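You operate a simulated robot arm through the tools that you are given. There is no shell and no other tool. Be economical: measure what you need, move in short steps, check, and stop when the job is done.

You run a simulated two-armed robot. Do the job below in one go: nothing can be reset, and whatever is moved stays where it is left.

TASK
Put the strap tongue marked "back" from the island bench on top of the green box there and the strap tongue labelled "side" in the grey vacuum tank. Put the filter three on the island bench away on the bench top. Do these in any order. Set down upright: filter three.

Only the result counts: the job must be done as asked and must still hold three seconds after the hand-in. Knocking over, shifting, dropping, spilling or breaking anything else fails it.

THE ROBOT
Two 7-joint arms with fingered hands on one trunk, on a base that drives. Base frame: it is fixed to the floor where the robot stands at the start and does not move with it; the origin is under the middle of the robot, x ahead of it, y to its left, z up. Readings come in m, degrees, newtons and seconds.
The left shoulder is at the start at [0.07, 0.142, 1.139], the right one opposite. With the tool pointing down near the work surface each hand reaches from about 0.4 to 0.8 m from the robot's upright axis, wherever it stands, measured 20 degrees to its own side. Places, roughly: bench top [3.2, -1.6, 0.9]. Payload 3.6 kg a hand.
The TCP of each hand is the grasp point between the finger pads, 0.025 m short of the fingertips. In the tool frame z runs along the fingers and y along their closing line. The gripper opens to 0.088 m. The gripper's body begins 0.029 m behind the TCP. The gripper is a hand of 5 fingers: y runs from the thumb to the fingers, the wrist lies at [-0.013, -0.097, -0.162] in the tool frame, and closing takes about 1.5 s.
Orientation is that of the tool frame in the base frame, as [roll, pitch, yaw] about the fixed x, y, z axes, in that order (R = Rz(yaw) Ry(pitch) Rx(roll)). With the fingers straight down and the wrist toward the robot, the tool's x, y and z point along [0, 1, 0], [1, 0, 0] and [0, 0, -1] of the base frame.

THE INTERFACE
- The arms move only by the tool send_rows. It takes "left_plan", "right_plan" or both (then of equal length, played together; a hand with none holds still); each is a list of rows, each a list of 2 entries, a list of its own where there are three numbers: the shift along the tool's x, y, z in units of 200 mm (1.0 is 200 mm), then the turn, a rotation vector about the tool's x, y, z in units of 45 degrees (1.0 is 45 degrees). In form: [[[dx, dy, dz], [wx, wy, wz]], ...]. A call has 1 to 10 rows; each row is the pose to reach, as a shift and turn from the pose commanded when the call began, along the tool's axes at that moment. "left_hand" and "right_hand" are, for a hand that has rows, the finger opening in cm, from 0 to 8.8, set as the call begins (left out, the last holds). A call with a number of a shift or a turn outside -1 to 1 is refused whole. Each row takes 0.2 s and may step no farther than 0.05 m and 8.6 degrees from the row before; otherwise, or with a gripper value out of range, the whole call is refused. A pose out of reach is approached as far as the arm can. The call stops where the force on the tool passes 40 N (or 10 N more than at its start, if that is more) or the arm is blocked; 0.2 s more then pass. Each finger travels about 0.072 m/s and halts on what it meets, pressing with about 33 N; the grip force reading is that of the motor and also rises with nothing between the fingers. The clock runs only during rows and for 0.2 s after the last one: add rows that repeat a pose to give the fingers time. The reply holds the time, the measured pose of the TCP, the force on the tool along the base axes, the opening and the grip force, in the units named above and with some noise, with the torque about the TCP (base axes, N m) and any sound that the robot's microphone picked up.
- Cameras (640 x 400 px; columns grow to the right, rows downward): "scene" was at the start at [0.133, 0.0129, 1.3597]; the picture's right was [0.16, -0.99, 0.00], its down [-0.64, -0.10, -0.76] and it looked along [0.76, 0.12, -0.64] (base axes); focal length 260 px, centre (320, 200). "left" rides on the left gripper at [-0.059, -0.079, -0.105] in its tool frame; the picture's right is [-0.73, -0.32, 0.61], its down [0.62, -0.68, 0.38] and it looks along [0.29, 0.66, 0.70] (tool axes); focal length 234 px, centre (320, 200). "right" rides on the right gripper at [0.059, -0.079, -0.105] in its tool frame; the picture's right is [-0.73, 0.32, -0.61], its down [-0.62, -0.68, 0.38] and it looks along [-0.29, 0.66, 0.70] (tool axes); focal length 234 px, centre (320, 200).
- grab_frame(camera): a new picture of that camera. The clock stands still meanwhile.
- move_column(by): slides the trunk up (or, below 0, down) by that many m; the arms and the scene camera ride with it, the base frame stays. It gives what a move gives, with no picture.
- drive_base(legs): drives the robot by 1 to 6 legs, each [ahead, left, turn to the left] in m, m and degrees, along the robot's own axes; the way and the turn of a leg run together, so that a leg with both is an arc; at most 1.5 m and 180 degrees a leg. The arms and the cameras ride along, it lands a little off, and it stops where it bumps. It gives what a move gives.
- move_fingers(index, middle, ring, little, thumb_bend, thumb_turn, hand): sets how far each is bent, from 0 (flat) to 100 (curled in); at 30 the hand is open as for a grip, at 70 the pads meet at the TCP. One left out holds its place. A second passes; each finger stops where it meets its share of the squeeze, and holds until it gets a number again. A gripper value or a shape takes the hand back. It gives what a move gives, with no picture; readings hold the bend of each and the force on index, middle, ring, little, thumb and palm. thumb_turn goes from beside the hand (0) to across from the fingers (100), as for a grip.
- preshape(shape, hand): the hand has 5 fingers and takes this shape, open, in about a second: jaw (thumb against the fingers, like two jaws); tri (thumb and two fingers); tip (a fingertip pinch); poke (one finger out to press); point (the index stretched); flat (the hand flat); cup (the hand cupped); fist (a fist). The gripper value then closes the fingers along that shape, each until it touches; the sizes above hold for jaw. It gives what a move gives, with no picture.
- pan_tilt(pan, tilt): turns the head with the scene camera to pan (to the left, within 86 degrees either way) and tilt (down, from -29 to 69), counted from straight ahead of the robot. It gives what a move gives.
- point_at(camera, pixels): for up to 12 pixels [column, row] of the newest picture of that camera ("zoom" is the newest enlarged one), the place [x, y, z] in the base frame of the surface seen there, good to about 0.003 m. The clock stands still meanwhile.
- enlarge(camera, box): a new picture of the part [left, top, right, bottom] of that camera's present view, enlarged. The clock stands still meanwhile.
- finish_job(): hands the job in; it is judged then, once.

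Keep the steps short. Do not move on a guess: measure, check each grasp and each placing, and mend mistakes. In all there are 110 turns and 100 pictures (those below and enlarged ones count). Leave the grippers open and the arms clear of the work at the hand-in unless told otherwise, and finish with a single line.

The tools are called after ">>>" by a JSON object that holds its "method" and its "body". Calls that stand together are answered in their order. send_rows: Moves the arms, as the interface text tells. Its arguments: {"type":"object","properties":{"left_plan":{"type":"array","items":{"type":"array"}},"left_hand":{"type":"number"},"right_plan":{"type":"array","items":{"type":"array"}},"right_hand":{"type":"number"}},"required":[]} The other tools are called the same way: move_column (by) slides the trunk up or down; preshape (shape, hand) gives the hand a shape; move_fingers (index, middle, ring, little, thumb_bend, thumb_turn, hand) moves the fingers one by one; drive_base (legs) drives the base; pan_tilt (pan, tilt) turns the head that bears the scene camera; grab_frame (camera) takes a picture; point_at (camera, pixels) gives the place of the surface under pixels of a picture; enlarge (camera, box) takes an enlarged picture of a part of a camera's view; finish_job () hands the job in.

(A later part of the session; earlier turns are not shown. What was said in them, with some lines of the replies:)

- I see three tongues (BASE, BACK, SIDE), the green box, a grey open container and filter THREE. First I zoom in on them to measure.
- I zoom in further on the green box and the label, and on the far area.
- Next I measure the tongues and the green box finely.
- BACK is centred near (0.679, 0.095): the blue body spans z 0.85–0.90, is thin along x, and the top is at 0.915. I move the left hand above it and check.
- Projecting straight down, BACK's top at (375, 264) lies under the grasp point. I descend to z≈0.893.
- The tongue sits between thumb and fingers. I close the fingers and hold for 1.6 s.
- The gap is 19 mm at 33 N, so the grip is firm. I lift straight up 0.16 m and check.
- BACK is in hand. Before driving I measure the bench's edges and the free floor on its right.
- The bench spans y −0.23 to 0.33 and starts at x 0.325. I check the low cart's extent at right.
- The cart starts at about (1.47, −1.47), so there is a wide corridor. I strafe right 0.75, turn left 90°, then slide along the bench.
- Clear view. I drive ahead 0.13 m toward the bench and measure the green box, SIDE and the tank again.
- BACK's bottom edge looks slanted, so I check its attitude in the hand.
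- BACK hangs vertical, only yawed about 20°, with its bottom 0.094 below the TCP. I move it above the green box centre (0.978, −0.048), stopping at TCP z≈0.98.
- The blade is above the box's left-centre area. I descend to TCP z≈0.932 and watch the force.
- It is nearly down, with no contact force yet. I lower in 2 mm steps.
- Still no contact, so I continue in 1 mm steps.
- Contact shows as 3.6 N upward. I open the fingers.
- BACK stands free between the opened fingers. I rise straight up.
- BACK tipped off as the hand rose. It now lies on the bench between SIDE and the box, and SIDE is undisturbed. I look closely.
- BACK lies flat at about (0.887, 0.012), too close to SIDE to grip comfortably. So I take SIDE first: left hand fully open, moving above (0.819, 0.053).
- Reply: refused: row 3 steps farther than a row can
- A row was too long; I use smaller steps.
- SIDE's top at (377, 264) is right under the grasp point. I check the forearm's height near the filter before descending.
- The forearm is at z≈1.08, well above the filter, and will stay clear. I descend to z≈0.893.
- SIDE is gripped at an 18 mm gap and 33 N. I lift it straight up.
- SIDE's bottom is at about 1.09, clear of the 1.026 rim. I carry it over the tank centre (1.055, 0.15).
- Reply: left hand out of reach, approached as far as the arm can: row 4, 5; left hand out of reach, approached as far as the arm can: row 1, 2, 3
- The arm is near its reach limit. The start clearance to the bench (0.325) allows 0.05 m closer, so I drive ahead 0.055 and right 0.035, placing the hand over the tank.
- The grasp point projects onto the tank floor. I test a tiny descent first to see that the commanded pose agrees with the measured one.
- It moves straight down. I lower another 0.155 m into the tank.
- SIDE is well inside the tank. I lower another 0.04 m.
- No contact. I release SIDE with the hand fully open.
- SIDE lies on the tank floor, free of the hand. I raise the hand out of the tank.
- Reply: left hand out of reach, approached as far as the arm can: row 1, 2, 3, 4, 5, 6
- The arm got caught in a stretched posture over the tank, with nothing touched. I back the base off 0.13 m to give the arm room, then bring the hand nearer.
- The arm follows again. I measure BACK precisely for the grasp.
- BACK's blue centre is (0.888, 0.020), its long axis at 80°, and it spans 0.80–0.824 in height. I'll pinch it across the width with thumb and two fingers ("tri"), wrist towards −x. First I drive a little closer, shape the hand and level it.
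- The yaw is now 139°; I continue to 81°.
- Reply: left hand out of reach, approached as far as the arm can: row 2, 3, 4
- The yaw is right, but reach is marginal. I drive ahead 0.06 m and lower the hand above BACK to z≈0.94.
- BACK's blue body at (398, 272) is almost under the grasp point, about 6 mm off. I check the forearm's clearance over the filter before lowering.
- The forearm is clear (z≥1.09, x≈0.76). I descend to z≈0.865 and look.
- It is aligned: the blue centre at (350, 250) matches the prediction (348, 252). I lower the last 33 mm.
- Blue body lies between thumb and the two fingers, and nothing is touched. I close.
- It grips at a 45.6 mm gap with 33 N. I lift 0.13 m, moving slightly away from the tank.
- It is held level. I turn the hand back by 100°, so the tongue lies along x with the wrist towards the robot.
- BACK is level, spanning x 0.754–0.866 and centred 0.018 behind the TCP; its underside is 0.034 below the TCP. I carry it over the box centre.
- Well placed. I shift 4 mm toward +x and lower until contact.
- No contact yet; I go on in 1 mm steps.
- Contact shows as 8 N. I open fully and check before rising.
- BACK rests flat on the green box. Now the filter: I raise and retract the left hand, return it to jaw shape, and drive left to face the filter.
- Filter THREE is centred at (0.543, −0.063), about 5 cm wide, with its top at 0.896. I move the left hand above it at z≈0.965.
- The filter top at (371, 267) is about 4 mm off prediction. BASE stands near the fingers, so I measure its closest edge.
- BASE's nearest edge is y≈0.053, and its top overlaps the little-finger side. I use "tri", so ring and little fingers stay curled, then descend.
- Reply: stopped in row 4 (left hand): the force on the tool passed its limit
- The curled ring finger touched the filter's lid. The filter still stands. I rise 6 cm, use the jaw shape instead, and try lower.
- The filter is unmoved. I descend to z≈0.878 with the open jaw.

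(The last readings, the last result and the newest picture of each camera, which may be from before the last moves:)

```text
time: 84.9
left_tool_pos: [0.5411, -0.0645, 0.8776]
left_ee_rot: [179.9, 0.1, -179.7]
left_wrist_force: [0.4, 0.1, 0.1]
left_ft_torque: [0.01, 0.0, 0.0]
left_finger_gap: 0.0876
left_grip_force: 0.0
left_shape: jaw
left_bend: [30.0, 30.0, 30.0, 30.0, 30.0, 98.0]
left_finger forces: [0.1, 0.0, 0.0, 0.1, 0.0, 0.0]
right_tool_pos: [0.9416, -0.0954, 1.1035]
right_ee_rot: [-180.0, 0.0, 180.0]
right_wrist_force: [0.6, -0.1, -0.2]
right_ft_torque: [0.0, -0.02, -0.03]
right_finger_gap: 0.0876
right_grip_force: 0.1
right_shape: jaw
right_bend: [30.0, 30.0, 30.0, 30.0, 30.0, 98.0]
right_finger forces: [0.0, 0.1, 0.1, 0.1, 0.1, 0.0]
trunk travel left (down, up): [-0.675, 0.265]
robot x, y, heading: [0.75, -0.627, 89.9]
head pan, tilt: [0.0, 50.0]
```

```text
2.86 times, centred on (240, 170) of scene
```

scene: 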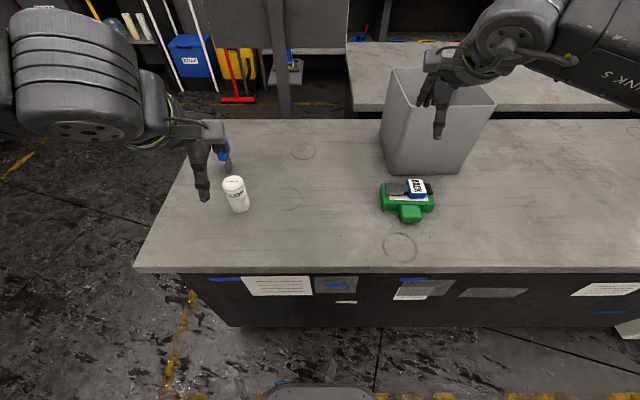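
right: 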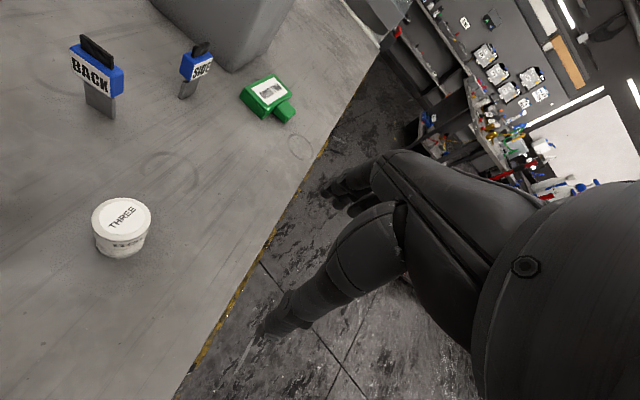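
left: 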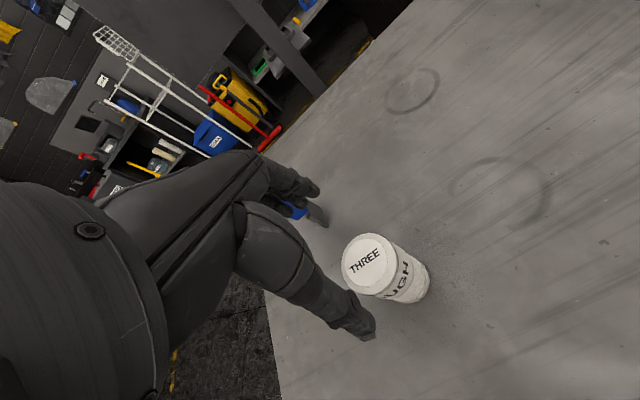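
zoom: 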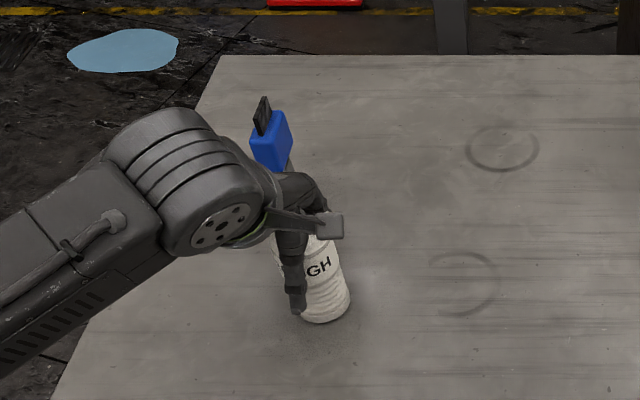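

No contact. I close on the filter, then lift.

>>> {"method": "send_rows", "body": {"left_plan": [[[0, 0, 0], [0, 0, 0]], [[0, 0, 0], [0, 0, 0]], [[0, 0, 0], [0, 0, 0]], [[0, 0, 0], [0, 0, 0]], [[0, 0, 0], [0, 0, 0]], [[0, 0, 0], [0, 0, 0]], [[0, 0, 0], [0, 0, 0]]], "left_hand": 0}}

>>> {"method": "send_rows", "body": {"left_plan": [[[0, 0, -0.1], [0, 0, 0]], [[0, 0, -0.25], [0, 0, 0]], [[0, 0, -0.45], [0, 0, 0]], [[0, 0, -0.65], [0, 0, 0]], [[0, -0.1, -0.85], [0, 0, 0]], [[0, -0.3, -0.95], [0, 0, 0]]]}}

>>> {"method": "grab_frame", "body": {"camera": "scene"}}

```text
time: 86.5
left_tool_pos: [0.5412, -0.0642, 0.8778]
left_ee_rot: [180.0, 0.0, -179.8]
left_wrist_force: [0.1, 1.3, 0.7]
left_ft_torque: [0.0, 0.03, 0.0]
left_finger_gap: 0.0415
left_grip_force: 33.2
left_shape: jaw
left_bend: [74.0, 45.0, 50.0, 47.0, 71.0, 100.0]
left_finger forces: [16.3, 9.7, 2.9, 0.1, 28.4, 0.0]
right_tool_pos: [0.9435, -0.0932, 1.1029]
right_ee_rot: [179.9, 0.0, 180.0]
right_wrist_force: [0.6, -1.5, 0.1]
right_ft_torque: [0.0, -0.01, -0.01]
right_finger_gap: 0.0877
right_grip_force: 0.0
right_shape: jaw
right_bend: [30.0, 30.0, 30.0, 30.0, 30.0, 98.0]
right_finger forces: [0.1, 0.0, 0.0, 0.0, 0.0, 0.0]
trunk travel left (down, up): [-0.675, 0.265]
robot x, y, heading: [0.7497, -0.627, 89.8]
head pan, tilt: [0.0, 50.0]
```

```text
time: 87.9
left_tool_pos: [0.5406, -0.1272, 1.067]
left_ee_rot: [180.0, 0.1, -179.6]
left_wrist_force: [-0.2, 0.0, -0.9]
left_ft_torque: [-0.01, -0.02, 0.03]
left_finger_gap: 0.0413
left_grip_force: 33.2
left_shape: jaw
left_bend: [74.0, 45.0, 50.0, 47.0, 72.0, 100.0]
left_finger forces: [16.3, 9.9, 3.0, 0.1, 28.5, 0.1]
right_tool_pos: [0.9423, -0.0966, 1.1036]
right_ee_rot: [-180.0, 0.0, -179.9]
right_wrist_force: [-0.1, -0.1, -0.2]
right_ft_torque: [0.02, -0.01, 0.0]
right_finger_gap: 0.0875
right_grip_force: 0.0
right_shape: jaw
right_bend: [30.0, 30.0, 30.0, 30.0, 30.0, 98.0]
right_finger forces: [0.1, 0.1, 0.0, 0.0, 0.0, 0.1]
trunk travel left (down, up): [-0.675, 0.265]
robot x, y, heading: [0.7497, -0.6292, 89.9]
head pan, tilt: [0.0, 50.0]
```

```text
22 pictures are left
```

scene: 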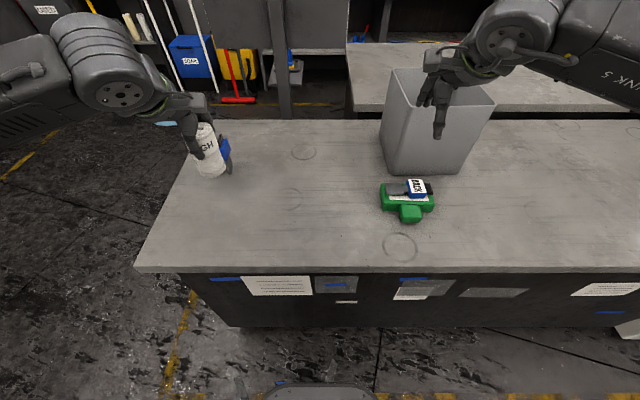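

The filter is held. I back off, turn right to face along the aisle, and look toward the bench top.

>>> {"method": "drive_base", "body": {"legs": [[-0.22, 0, 0], [0, 0, -90], [0.9, 0, 0]]}}

>>> {"method": "pan_tilt", "body": {"pan": -25, "tilt": 25}}

>>> {"method": "grab_frame", "body": {"camera": "scene"}}

```text
time: 97.8
left_tool_pos: [2.1519, -0.6278, 1.0679]
left_ee_rot: [179.8, 0.0, 91.0]
left_wrist_force: [-0.8, -0.3, -1.5]
left_ft_torque: [0.01, 0.0, -0.01]
left_finger_gap: 0.041
left_grip_force: 33.0
left_shape: jaw
left_bend: [74.0, 45.0, 50.0, 47.0, 72.0, 100.0]
left_finger forces: [16.3, 9.8, 3.0, 0.0, 28.1, 0.0]
right_tool_pos: [2.1873, -1.0283, 1.1033]
right_ee_rot: [-180.0, 0.0, 90.8]
right_wrist_force: [0.7, -0.3, -0.3]
right_ft_torque: [-0.01, 0.01, 0.0]
right_finger_gap: 0.0876
right_grip_force: 0.1
right_shape: jaw
right_bend: [30.0, 30.0, 30.0, 30.0, 30.0, 98.0]
right_finger forces: [0.1, 0.1, 0.1, 0.0, 0.0, 0.1]
trunk travel left (down, up): [-0.675, 0.265]
robot x, y, heading: [1.6519, -0.8429, 0.8]
head pan, tilt: [0.0, 50.0]
```

```text
time: 98.7
left_tool_pos: [2.1514, -0.6269, 1.0674]
left_ee_rot: [180.0, 0.1, 90.9]
left_wrist_force: [-0.6, -0.1, -1.4]
left_ft_torque: [-0.03, 0.01, 0.01]
left_finger_gap: 0.0409
left_grip_force: 32.8
left_shape: jaw
left_bend: [74.0, 45.0, 50.0, 47.0, 72.0, 100.0]
left_finger forces: [16.2, 9.9, 3.1, 0.0, 28.0, 0.1]
right_tool_pos: [2.1857, -1.0288, 1.1026]
right_ee_rot: [-179.9, 0.0, 90.7]
right_wrist_force: [-0.6, -0.3, 0.2]
right_ft_torque: [0.05, -0.04, 0.01]
right_finger_gap: 0.0879
right_grip_force: 0.0
right_shape: jaw
right_bend: [30.0, 30.0, 30.0, 30.0, 30.0, 98.0]
right_finger forces: [0.0, 0.1, 0.0, 0.0, 0.0, 0.0]
trunk travel left (down, up): [-0.675, 0.265]
robot x, y, heading: [1.6497, -0.8407, 0.6]
head pan, tilt: [-25.0, 25.0]
```

```text
21 pictures are left
```

scene: 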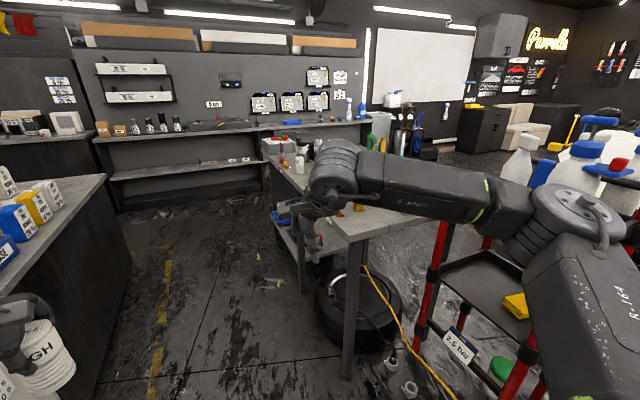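

The bench top is the long grey table ahead-right, partly hidden by the right arm. I measure its edge and the cart.

>>> {"method": "point_at", "body": {"camera": "scene", "pixels": [[358, 232], [395, 220], [272, 163], [300, 185], [285, 145], [340, 345], [430, 330], [525, 150], [590, 180], [320, 230], [348, 375], [365, 300]]}}

>>> {"method": "enlarge", "body": {"camera": "scene", "box": [250, 100, 450, 260]}}

```text
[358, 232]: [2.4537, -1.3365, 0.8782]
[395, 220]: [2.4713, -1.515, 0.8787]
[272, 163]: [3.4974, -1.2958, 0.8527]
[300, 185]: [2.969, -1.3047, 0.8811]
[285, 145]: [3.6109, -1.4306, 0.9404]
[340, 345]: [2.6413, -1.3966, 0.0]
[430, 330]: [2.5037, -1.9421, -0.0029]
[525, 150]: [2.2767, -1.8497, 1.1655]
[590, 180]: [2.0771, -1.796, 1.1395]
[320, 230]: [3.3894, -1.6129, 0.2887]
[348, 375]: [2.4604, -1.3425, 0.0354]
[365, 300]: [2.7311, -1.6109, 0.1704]
```

```text
2.50 times, centred on (350, 180) of scene
```

zoom: 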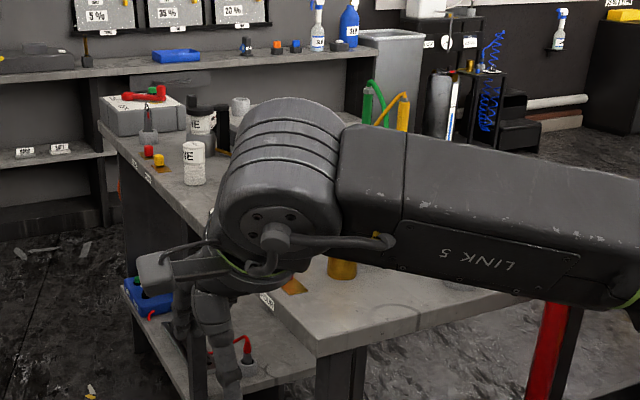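

The bench top is at z≈0.88, with its near edge at y≈−1.30 and starting at x≈2.45. I check the left obstacle and raise the trunk 0.12 for clearance.

>>> {"method": "point_at", "body": {"camera": "scene", "pixels": [[100, 180], [70, 210], [110, 290], [185, 205], [120, 215]]}}

>>> {"method": "move_column", "body": {"by": 0.12}}

```text
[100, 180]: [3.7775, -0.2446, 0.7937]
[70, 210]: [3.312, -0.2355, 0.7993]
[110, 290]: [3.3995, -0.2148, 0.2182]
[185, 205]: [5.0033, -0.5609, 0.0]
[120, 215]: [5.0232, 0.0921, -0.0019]
```

```text
time: 100.2
left_tool_pos: [2.1519, -0.6282, 1.1864]
left_ee_rot: [179.9, 0.0, 91.0]
left_wrist_force: [0.1, -0.5, -0.3]
left_ft_torque: [-0.07, -0.02, 0.0]
left_finger_gap: 0.0409
left_grip_force: 32.6
left_shape: jaw
left_bend: [74.0, 45.0, 50.0, 47.0, 72.0, 100.0]
left_finger forces: [16.2, 9.8, 3.1, 0.0, 28.1, 0.1]
right_tool_pos: [2.186, -1.0289, 1.2241]
right_ee_rot: [-179.9, 0.0, 90.8]
right_wrist_force: [0.5, -0.1, 0.2]
right_ft_torque: [-0.01, 0.01, 0.0]
right_finger_gap: 0.0878
right_grip_force: 0.1
right_shape: jaw
right_bend: [30.0, 30.0, 30.0, 30.0, 30.0, 98.0]
right_finger forces: [0.1, 0.0, 0.0, 0.0, 0.0, 0.1]
trunk travel left (down, up): [-0.795, 0.145]
robot x, y, heading: [1.654, -0.8381, 0.7]
head pan, tilt: [-25.0, 25.0]
```

The aisle is 1.07 m wide and clear. I drive 1.05 m on, then turn right to face the bench top.

>>> {"method": "drive_base", "body": {"legs": [[1.05, 0.06, 0], [0, 0, -90]]}}

>>> {"method": "pan_tilt", "body": {"pan": 0, "tilt": 45}}

>>> {"method": "grab_frame", "body": {"camera": "scene"}}

```text
time: 109.3
left_tool_pos: [2.8999, -1.2665, 1.187]
left_ee_rot: [179.8, 0.0, 1.2]
left_wrist_force: [-0.5, -0.1, -1.4]
left_ft_torque: [0.0, 0.0, -0.03]
left_finger_gap: 0.0405
left_grip_force: 32.8
left_shape: jaw
left_bend: [74.0, 45.0, 51.0, 47.0, 72.0, 100.0]
left_finger forces: [16.3, 9.7, 2.8, 0.1, 27.8, 0.1]
right_tool_pos: [2.5001, -1.303, 1.2238]
right_ee_rot: [180.0, 0.0, 0.8]
right_wrist_force: [0.0, 0.3, 0.0]
right_ft_torque: [-0.01, 0.02, 0.01]
right_finger_gap: 0.0877
right_grip_force: 0.1
right_shape: jaw
right_bend: [30.0, 30.0, 30.0, 30.0, 30.0, 98.0]
right_finger forces: [0.0, 0.1, 0.0, 0.1, 0.0, 0.0]
trunk travel left (down, up): [-0.795, 0.145]
robot x, y, heading: [2.6852, -0.765, -89.4]
head pan, tilt: [-25.0, 25.0]
```

```text
time: 110.2
left_tool_pos: [2.9017, -1.2672, 1.1885]
left_ee_rot: [179.9, 0.2, 1.1]
left_wrist_force: [0.3, 0.2, -0.7]
left_ft_torque: [-0.04, 0.03, -0.02]
left_finger_gap: 0.0406
left_grip_force: 33.4
left_shape: jaw
left_bend: [74.0, 45.0, 51.0, 47.0, 72.0, 100.0]
left_finger forces: [16.3, 9.7, 2.8, 0.0, 27.8, 0.0]
right_tool_pos: [2.5001, -1.3021, 1.2241]
right_ee_rot: [180.0, 0.1, 0.8]
right_wrist_force: [0.5, -0.5, -0.2]
right_ft_torque: [0.0, 0.01, 0.0]
right_finger_gap: 0.0878
right_grip_force: 0.0
right_shape: jaw
right_bend: [30.0, 30.0, 30.0, 30.0, 30.0, 98.0]
right_finger forces: [0.0, 0.0, 0.0, 0.0, 0.0, 0.0]
trunk travel left (down, up): [-0.795, 0.145]
robot x, y, heading: [2.6841, -0.7683, -89.2]
head pan, tilt: [0.0, 45.0]
```

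```text
19 pictures are left
```

scene: 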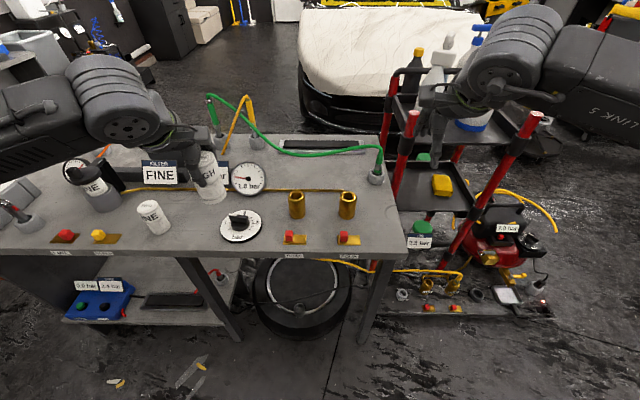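

The bench top carries several things. I enlarge to find a free spot.

>>> {"method": "enlarge", "body": {"camera": "scene", "box": [180, 120, 400, 265]}}

>>> {"method": "point_at", "body": {"camera": "scene", "pixels": [[300, 170], [330, 172], [350, 165], [285, 180], [320, 205], [375, 230], [270, 210], [195, 235], [297, 193], [347, 193], [240, 212], [152, 204]]}}

```text
2.76 times, centred on (290, 192) of scene
```

zoom: 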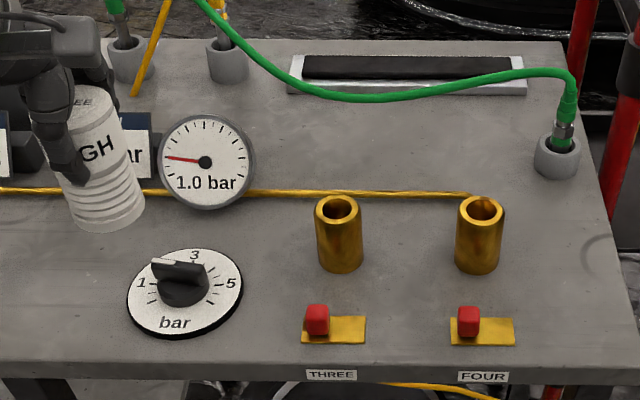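

```text
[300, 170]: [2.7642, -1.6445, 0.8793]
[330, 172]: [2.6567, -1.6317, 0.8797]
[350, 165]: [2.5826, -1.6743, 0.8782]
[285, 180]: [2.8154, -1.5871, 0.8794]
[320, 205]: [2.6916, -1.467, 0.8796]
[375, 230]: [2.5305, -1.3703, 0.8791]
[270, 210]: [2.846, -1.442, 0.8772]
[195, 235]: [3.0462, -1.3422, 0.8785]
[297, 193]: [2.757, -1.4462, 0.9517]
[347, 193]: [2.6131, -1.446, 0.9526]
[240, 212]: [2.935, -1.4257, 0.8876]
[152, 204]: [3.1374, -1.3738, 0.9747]
```

Stations on this bench carry labels (THREE, FOUR…). I look at the left half to see how filters are kept here.

>>> {"method": "enlarge", "body": {"camera": "scene", "box": [0, 130, 220, 265]}}

>>> {"method": "grab_frame", "body": {"camera": "left"}}

```text
2.91 times, centred on (110, 198) of scene
```

zoom: 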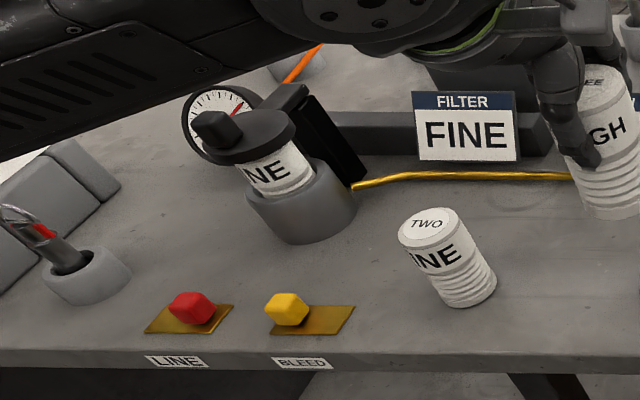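

```text
16 pictures are left
```

left: 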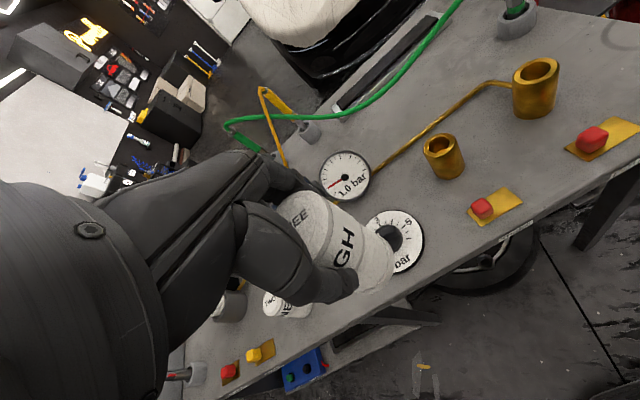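

Spare filters simply stand on the surface (TWO does). The largest free area is behind the brass pipe, around (2.69, −1.61). I check the pipe, hose and gauge around it.

>>> {"method": "grab_frame", "body": {"camera": "scene"}}

>>> {"method": "point_at", "body": {"camera": "scene", "pixels": [[320, 189], [290, 188], [340, 189], [266, 178], [250, 165], [300, 152], [320, 157], [340, 155], [360, 149], [376, 174], [320, 146], [285, 146]]}}

```text
15 pictures are left
```

scene: 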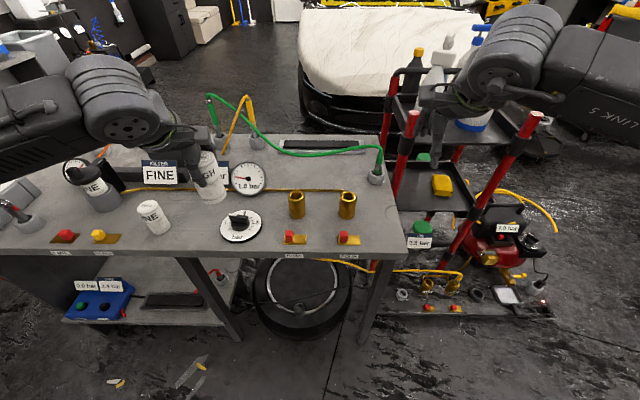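

```text
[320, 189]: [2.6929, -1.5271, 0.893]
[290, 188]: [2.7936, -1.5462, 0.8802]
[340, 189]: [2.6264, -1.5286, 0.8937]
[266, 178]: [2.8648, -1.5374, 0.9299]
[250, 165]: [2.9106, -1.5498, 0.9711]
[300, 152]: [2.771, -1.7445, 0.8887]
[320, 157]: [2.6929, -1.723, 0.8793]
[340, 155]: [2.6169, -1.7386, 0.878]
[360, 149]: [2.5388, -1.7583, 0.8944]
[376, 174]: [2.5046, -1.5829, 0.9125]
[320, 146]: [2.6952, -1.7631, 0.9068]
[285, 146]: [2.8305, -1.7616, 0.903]
```

The area x 2.55–2.83, y −1.54…−1.72 is free. Before driving closer I check the right arm's distance to the cart.

>>> {"method": "point_at", "body": {"camera": "scene", "pixels": [[411, 118], [533, 118], [440, 85], [480, 40], [480, 122], [600, 120], [560, 100], [520, 80], [430, 110], [417, 60]]}}

>>> {"method": "send_rows", "body": {"right_plan": [[[0, -0.2, 0], [0, 0, 0]], [[0, -0.4, 0], [0, 0, 0]], [[0, -0.55, 0], [0, 0, 0]]]}}

```text
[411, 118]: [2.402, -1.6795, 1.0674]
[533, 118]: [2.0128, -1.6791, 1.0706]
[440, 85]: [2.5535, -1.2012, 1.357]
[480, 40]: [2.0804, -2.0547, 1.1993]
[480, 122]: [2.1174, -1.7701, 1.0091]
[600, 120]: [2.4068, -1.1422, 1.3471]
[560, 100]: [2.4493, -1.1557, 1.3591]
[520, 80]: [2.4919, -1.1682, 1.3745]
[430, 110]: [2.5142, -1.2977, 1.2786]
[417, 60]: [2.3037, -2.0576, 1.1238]
```

```text
time: 111.0
left_tool_pos: [2.8997, -1.2663, 1.1879]
left_ee_rot: [179.9, 0.1, 1.2]
left_wrist_force: [-0.3, -0.6, -0.1]
left_ft_torque: [-0.03, 0.03, 0.01]
left_finger_gap: 0.0406
left_grip_force: 32.9
left_shape: jaw
left_bend: [74.0, 45.0, 51.0, 47.0, 72.0, 100.0]
left_finger forces: [16.2, 9.7, 2.9, 0.0, 27.7, 0.1]
right_tool_pos: [2.4989, -1.1923, 1.2238]
right_ee_rot: [-179.9, -0.1, 0.8]
right_wrist_force: [-0.4, -0.4, -0.1]
right_ft_torque: [-0.03, -0.02, 0.02]
right_finger_gap: 0.0879
right_grip_force: 0.0
right_shape: jaw
right_bend: [30.0, 30.0, 30.0, 30.0, 30.0, 98.0]
right_finger forces: [0.0, 0.0, 0.1, 0.1, 0.1, 0.1]
trunk travel left (down, up): [-0.795, 0.145]
robot x, y, heading: [2.6818, -0.7622, -89.3]
head pan, tilt: [0.0, 45.0]
```

All clear. I drive ahead 0.18 m toward the bench top.

>>> {"method": "drive_base", "body": {"legs": [[0.18, 0, 0]]}}

>>> {"method": "send_rows", "body": {"left_plan": [[[-0.2, 0.0, 0.05], [0, 0, 0]], [[-0.4, 0.1, 0.1], [0, 0, 0]], [[-0.6, 0.2, 0.15], [0, 0, 0]], [[-0.8, 0.3, 0.15], [0, 0, 0]], [[-0.95, 0.4, 0.15], [0, 0, 0]]]}}

>>> {"method": "grab_frame", "body": {"camera": "scene"}}

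```text
time: 112.5
left_tool_pos: [2.902, -1.4435, 1.1886]
left_ee_rot: [179.8, 0.0, 1.1]
left_wrist_force: [-0.2, -0.6, 0.1]
left_ft_torque: [0.02, -0.01, -0.04]
left_finger_gap: 0.0405
left_grip_force: 32.6
left_shape: jaw
left_bend: [74.0, 45.0, 51.0, 47.0, 72.0, 100.0]
left_finger forces: [16.3, 9.8, 2.9, 0.1, 27.9, 0.1]
right_tool_pos: [2.5004, -1.3691, 1.2231]
right_ee_rot: [179.9, 0.1, 0.8]
right_wrist_force: [0.4, 0.3, 0.2]
right_ft_torque: [0.0, 0.0, 0.0]
right_finger_gap: 0.0877
right_grip_force: 0.1
right_shape: jaw
right_bend: [30.0, 30.0, 30.0, 30.0, 30.0, 98.0]
right_finger forces: [0.0, 0.0, 0.0, 0.1, 0.0, 0.0]
trunk travel left (down, up): [-0.795, 0.145]
robot x, y, heading: [2.6868, -0.9457, -89.4]
head pan, tilt: [0.0, 45.0]
```

```text
time: 113.7
left_tool_pos: [2.712, -1.5295, 1.157]
left_ee_rot: [180.0, 0.0, 1.1]
left_wrist_force: [0.1, 0.9, -1.2]
left_ft_torque: [0.0, -0.03, 0.0]
left_finger_gap: 0.0401
left_grip_force: 32.9
left_shape: jaw
left_bend: [74.0, 45.0, 51.0, 47.0, 72.0, 100.0]
left_finger forces: [16.3, 9.8, 3.1, 0.1, 27.9, 0.0]
right_tool_pos: [2.498, -1.3727, 1.2222]
right_ee_rot: [-179.9, -0.1, 0.7]
right_wrist_force: [-0.3, 0.5, 0.1]
right_ft_torque: [0.03, 0.02, 0.02]
right_finger_gap: 0.0877
right_grip_force: 0.1
right_shape: jaw
right_bend: [30.0, 30.0, 30.0, 30.0, 30.0, 98.0]
right_finger forces: [0.1, 0.1, 0.1, 0.0, 0.1, 0.0]
trunk travel left (down, up): [-0.795, 0.145]
robot x, y, heading: [2.6896, -0.9448, -89.3]
head pan, tilt: [0.0, 45.0]
```

```text
14 pictures are left
```

scene: 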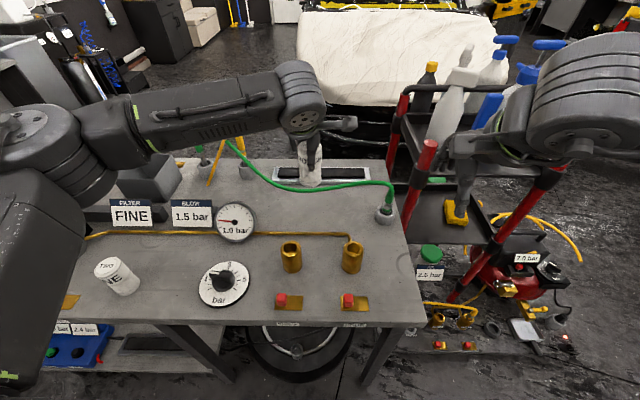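

The way is clear. I move above the free spot (2.70, −1.62) and lower to TCP z≈0.985.

>>> {"method": "send_rows", "body": {"left_plan": [[[-0.03, 0.17, 0.1], [0, 0, 0]], [[-0.06, 0.34, 0.2], [0, 0, 0]], [[-0.06, 0.47, 0.35], [0, 0, 0]], [[-0.06, 0.47, 0.52], [0, 0, 0]], [[-0.06, 0.47, 0.69], [0, 0, 0]], [[-0.06, 0.47, 0.84], [0, 0, 0]]]}}

>>> {"method": "enlarge", "body": {"camera": "scene", "box": [210, 120, 400, 260]}}

>>> {"method": "grab_frame", "body": {"camera": "left"}}

```text
time: 115.1
left_tool_pos: [2.7027, -1.6249, 0.9896]
left_ee_rot: [179.9, 0.0, 1.2]
left_wrist_force: [-0.2, -0.3, -0.7]
left_ft_torque: [-0.02, -0.02, 0.0]
left_finger_gap: 0.0403
left_grip_force: 32.8
left_shape: jaw
left_bend: [74.0, 45.0, 51.0, 47.0, 72.0, 100.0]
left_finger forces: [16.3, 9.9, 3.3, 0.1, 27.9, 0.0]
right_tool_pos: [2.4997, -1.3725, 1.2234]
right_ee_rot: [179.9, 0.0, 0.7]
right_wrist_force: [-0.4, -0.3, 0.6]
right_ft_torque: [0.02, -0.03, 0.03]
right_finger_gap: 0.0878
right_grip_force: 0.0
right_shape: jaw
right_bend: [30.0, 30.0, 30.0, 30.0, 30.0, 98.0]
right_finger forces: [0.0, 0.0, 0.0, 0.0, 0.0, 0.0]
trunk travel left (down, up): [-0.795, 0.145]
robot x, y, heading: [2.6885, -0.9426, -89.2]
head pan, tilt: [0.0, 45.0]
```

```text
2.86 times, centred on (305, 190) of scene
```

zoom: 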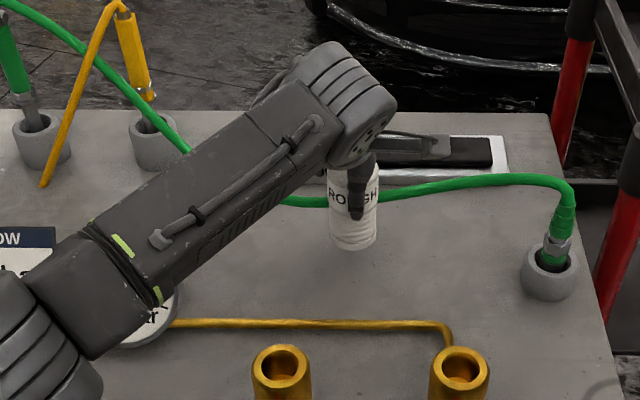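

```text
12 pictures are left
```

left: 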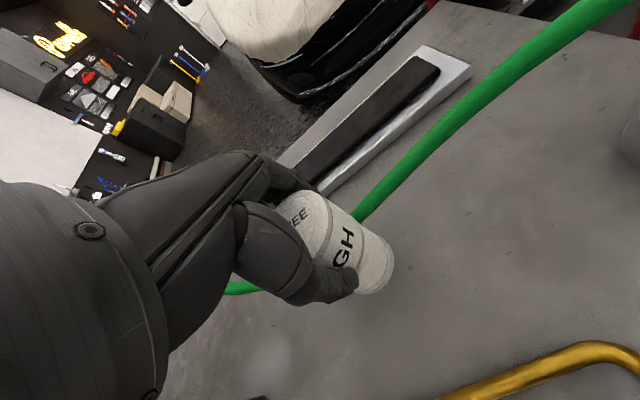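

The filter hangs upright over a free spot. I check the forearm's height over the gauge before lowering.

>>> {"method": "point_at", "body": {"camera": "zoom", "pixels": [[155, 300], [140, 340], [90, 390], [60, 340], [230, 260], [160, 325], [350, 246], [340, 240]]}}

```text
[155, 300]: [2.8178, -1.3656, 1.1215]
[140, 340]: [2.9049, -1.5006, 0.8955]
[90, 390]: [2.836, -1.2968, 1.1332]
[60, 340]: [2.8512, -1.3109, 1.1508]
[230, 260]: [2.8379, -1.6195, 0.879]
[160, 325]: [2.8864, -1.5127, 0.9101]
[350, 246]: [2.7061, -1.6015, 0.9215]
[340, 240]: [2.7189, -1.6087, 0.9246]
```

Clearances are fine (forearm underside above 1.05 versus posts at 0.95). I lower 2.8 cm, shifted 1.2 cm away from the hose.

>>> {"method": "send_rows", "body": {"left_plan": [[[0, -0.06, 0.04], [0, 0, 0]], [[0, -0.06, 0.09], [0, 0, 0]], [[0, -0.06, 0.13], [0, 0, 0]], [[0, -0.06, 0.145], [0, 0, 0]], [[0, -0.06, 0.145], [0, 0, 0]]]}}

```text
time: 116.3
left_tool_pos: [2.7026, -1.6132, 0.9608]
left_ee_rot: [179.9, 0.0, 1.1]
left_wrist_force: [-0.1, -0.1, -0.2]
left_ft_torque: [0.0, -0.03, 0.01]
left_finger_gap: 0.0404
left_grip_force: 32.8
left_shape: jaw
left_bend: [74.0, 45.0, 51.0, 47.0, 72.0, 100.0]
left_finger forces: [16.3, 9.9, 3.5, 0.0, 27.9, 0.0]
right_tool_pos: [2.4995, -1.3715, 1.2232]
right_ee_rot: [-180.0, 0.1, 0.8]
right_wrist_force: [-0.2, 0.5, -0.5]
right_ft_torque: [0.02, 0.01, 0.03]
right_finger_gap: 0.0877
right_grip_force: 0.1
right_shape: jaw
right_bend: [30.0, 30.0, 30.0, 30.0, 30.0, 98.0]
right_finger forces: [0.1, 0.1, 0.0, 0.1, 0.1, 0.0]
trunk travel left (down, up): [-0.795, 0.145]
robot x, y, heading: [2.6871, -0.9462, -89.3]
head pan, tilt: [0.0, 45.0]
```

I continue in about 1 mm steps until contact.

>>> {"method": "send_rows", "body": {"left_plan": [[[0, 0, 0.006], [0, 0, 0]], [[0, 0, 0.012], [0, 0, 0]], [[0, 0, 0.018], [0, 0, 0]], [[0, 0, 0.018], [0, 0, 0]]]}}

```text
time: 117.3
left_tool_pos: [2.7032, -1.6125, 0.9577]
left_ee_rot: [180.0, 0.1, 1.1]
left_wrist_force: [-0.7, 0.0, -0.2]
left_ft_torque: [-0.02, 0.05, -0.01]
left_finger_gap: 0.0402
left_grip_force: 32.7
left_shape: jaw
left_bend: [74.0, 45.0, 51.0, 47.0, 72.0, 100.0]
left_finger forces: [16.3, 9.9, 3.3, 0.0, 28.1, 0.1]
right_tool_pos: [2.5007, -1.3706, 1.2239]
right_ee_rot: [-180.0, 0.0, 0.8]
right_wrist_force: [0.3, -0.3, -0.2]
right_ft_torque: [0.0, -0.05, 0.01]
right_finger_gap: 0.0877
right_grip_force: 0.1
right_shape: jaw
right_bend: [30.0, 30.0, 30.0, 30.0, 30.0, 98.0]
right_finger forces: [0.1, 0.0, 0.1, 0.0, 0.0, 0.0]
trunk travel left (down, up): [-0.795, 0.145]
robot x, y, heading: [2.6888, -0.9458, -89.1]
head pan, tilt: [0.0, 45.0]
```

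>>> {"method": "send_rows", "body": {"left_plan": [[[0, 0, 0.005], [0, 0, 0]], [[0, 0, 0.01], [0, 0, 0]], [[0, 0, 0.01], [0, 0, 0]]]}}

```text
time: 118.1
left_tool_pos: [2.7022, -1.6122, 0.9561]
left_ee_rot: [179.8, 0.2, 1.1]
left_wrist_force: [0.3, -2.7, 9.1]
left_ft_torque: [-0.15, -0.06, -0.01]
left_finger_gap: 0.0408
left_grip_force: 33.1
left_shape: jaw
left_bend: [74.0, 45.0, 51.0, 47.0, 72.0, 100.0]
left_finger forces: [17.4, 10.9, 4.2, 0.1, 28.4, 0.0]
right_tool_pos: [2.4996, -1.3699, 1.2232]
right_ee_rot: [179.9, 0.0, 0.7]
right_wrist_force: [-0.2, 0.3, 0.2]
right_ft_torque: [-0.01, 0.02, 0.02]
right_finger_gap: 0.0879
right_grip_force: 0.1
right_shape: jaw
right_bend: [30.0, 30.0, 30.0, 30.0, 30.0, 98.0]
right_finger forces: [0.0, 0.0, 0.0, 0.1, 0.0, 0.0]
trunk travel left (down, up): [-0.795, 0.145]
robot x, y, heading: [2.6845, -0.9484, -89.5]
head pan, tilt: [0.0, 45.0]
```

Contact shows as 9 N. I open the hand fully and check before rising.

>>> {"method": "send_rows", "body": {"left_plan": [[[0, 0, 0], [0, 0, 0]], [[0, 0, 0], [0, 0, 0]], [[0, 0, 0], [0, 0, 0]], [[0, 0, 0], [0, 0, 0]], [[0, 0, 0], [0, 0, 0]], [[0, 0, 0], [0, 0, 0]], [[0, 0, 0], [0, 0, 0]]], "left_hand": 8.8}}

>>> {"method": "grab_frame", "body": {"camera": "left"}}

>>> {"method": "enlarge", "body": {"camera": "scene", "box": [210, 120, 400, 260]}}

```text
time: 119.7
left_tool_pos: [2.7031, -1.6137, 0.9541]
left_ee_rot: [179.8, 0.2, 1.1]
left_wrist_force: [0.0, -0.3, -0.7]
left_ft_torque: [0.0, 0.03, 0.03]
left_finger_gap: 0.0877
left_grip_force: 0.0
left_shape: jaw
left_bend: [30.0, 30.0, 30.0, 30.0, 30.0, 98.0]
left_finger forces: [0.0, 0.0, 0.1, 0.1, 0.0, 0.1]
right_tool_pos: [2.4998, -1.3714, 1.2231]
right_ee_rot: [-180.0, 0.0, 0.8]
right_wrist_force: [0.4, 1.6, -0.8]
right_ft_torque: [0.0, 0.0, 0.02]
right_finger_gap: 0.0877
right_grip_force: 0.0
right_shape: jaw
right_bend: [30.0, 30.0, 30.0, 30.0, 30.0, 98.0]
right_finger forces: [0.0, 0.1, 0.0, 0.0, 0.0, 0.0]
trunk travel left (down, up): [-0.795, 0.145]
robot x, y, heading: [2.6845, -0.9445, -89.2]
head pan, tilt: [0.0, 45.0]
```

```text
11 pictures are left
```

left: 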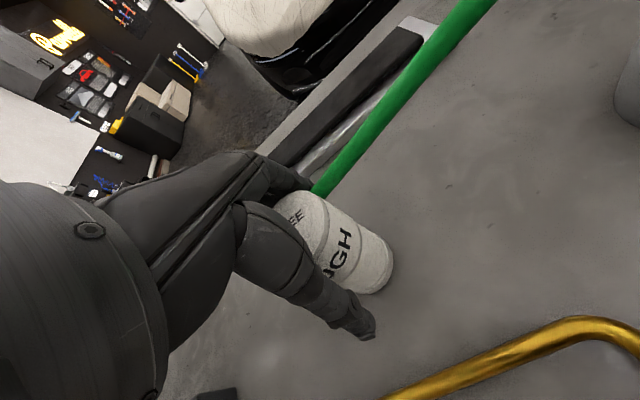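

```text
2.86 times, centred on (305, 190) of scene
```

zoom: 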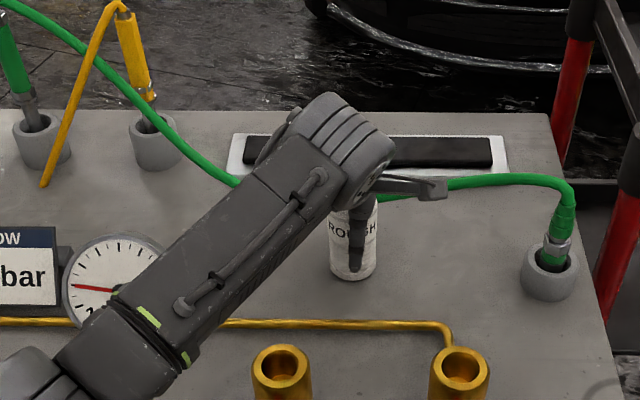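

The filter stands free and nothing is touched. I rise straight up.

>>> {"method": "send_rows", "body": {"left_plan": [[[0, 0, -0.04], [0, 0, 0]], [[0, 0, -0.1], [0, 0, 0]], [[0, 0, -0.2], [0, 0, 0]], [[0, 0, -0.35], [0, 0, 0]], [[0, 0, -0.55], [0, 0, 0]], [[0, 0, -0.75], [0, 0, 0]], [[0, 0, -0.95], [0, 0, 0]]]}}

>>> {"method": "grab_frame", "body": {"camera": "left"}}

>>> {"method": "grab_frame", "body": {"camera": "scene"}}

```text
time: 121.3
left_tool_pos: [2.7031, -1.611, 1.1473]
left_ee_rot: [-180.0, 0.0, 1.1]
left_wrist_force: [0.7, 0.5, 0.8]
left_ft_torque: [0.0, -0.03, 0.0]
left_finger_gap: 0.0879
left_grip_force: 0.1
left_shape: jaw
left_bend: [30.0, 30.0, 30.0, 30.0, 30.0, 98.0]
left_finger forces: [0.1, 0.1, 0.0, 0.1, 0.0, 0.0]
right_tool_pos: [2.499, -1.3708, 1.2236]
right_ee_rot: [179.9, 0.1, 0.8]
right_wrist_force: [-0.3, 0.2, -0.1]
right_ft_torque: [0.02, 0.03, 0.0]
right_finger_gap: 0.0877
right_grip_force: 0.1
right_shape: jaw
right_bend: [30.0, 30.0, 30.0, 30.0, 30.0, 98.0]
right_finger forces: [0.0, 0.0, 0.0, 0.1, 0.0, 0.0]
trunk travel left (down, up): [-0.795, 0.145]
robot x, y, heading: [2.6889, -0.9483, -89.5]
head pan, tilt: [0.0, 45.0]
```

```text
9 pictures are left
```

left: 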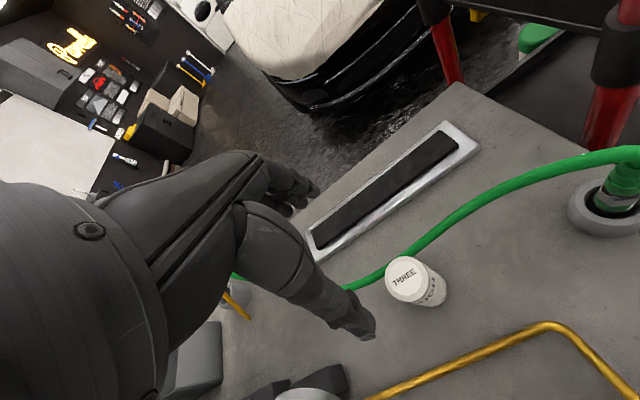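

```text
8 pictures are left
```

scene: 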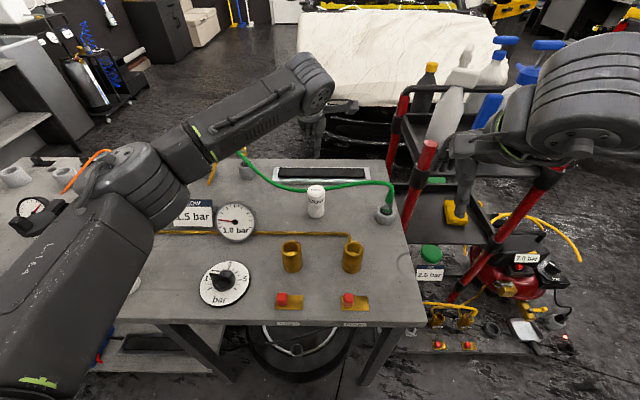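

Filter THREE stands upright on the bench top. I back the robot 0.18 m away so the arms are clear, then take a last look.

>>> {"method": "drive_base", "body": {"legs": [[-0.18, 0, 0]]}}

>>> {"method": "grab_frame", "body": {"camera": "scene"}}

```text
time: 122.8
left_tool_pos: [2.6996, -1.4347, 1.1444]
left_ee_rot: [-179.9, 0.1, 1.1]
left_wrist_force: [0.2, 0.3, -0.5]
left_ft_torque: [0.04, 0.0, -0.03]
left_finger_gap: 0.0881
left_grip_force: 0.1
left_shape: jaw
left_bend: [30.0, 30.0, 30.0, 30.0, 30.0, 98.0]
left_finger forces: [0.0, 0.1, 0.0, 0.0, 0.1, 0.1]
right_tool_pos: [2.4963, -1.1951, 1.2226]
right_ee_rot: [-179.9, 0.0, 0.7]
right_wrist_force: [0.4, -0.7, -0.2]
right_ft_torque: [0.03, -0.02, 0.02]
right_finger_gap: 0.0875
right_grip_force: 0.0
right_shape: jaw
right_bend: [30.0, 30.0, 30.0, 30.0, 30.0, 98.0]
right_finger forces: [0.0, 0.1, 0.0, 0.0, 0.0, 0.0]
trunk travel left (down, up): [-0.795, 0.145]
robot x, y, heading: [2.6834, -0.7671, -89.4]
head pan, tilt: [0.0, 45.0]
```

```text
7 pictures are left
```

scene: 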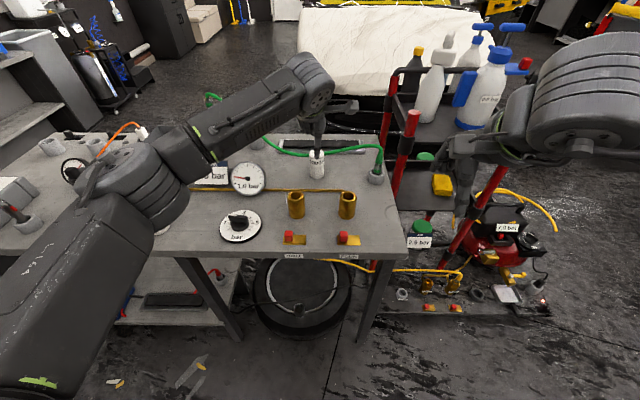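

The filter stands upright, both hands are open and nothing else was disturbed, so I hand in.

>>> {"method": "finish_job", "body": {}}

```text
The job is handed in.
```

The BACK tongue lies flat on the green box, the SIDE tongue is in the grey tank, and filter three stands upright on the bench top; BACK tipped off the box onto the bench on the first try and I picked it up and placed it again.
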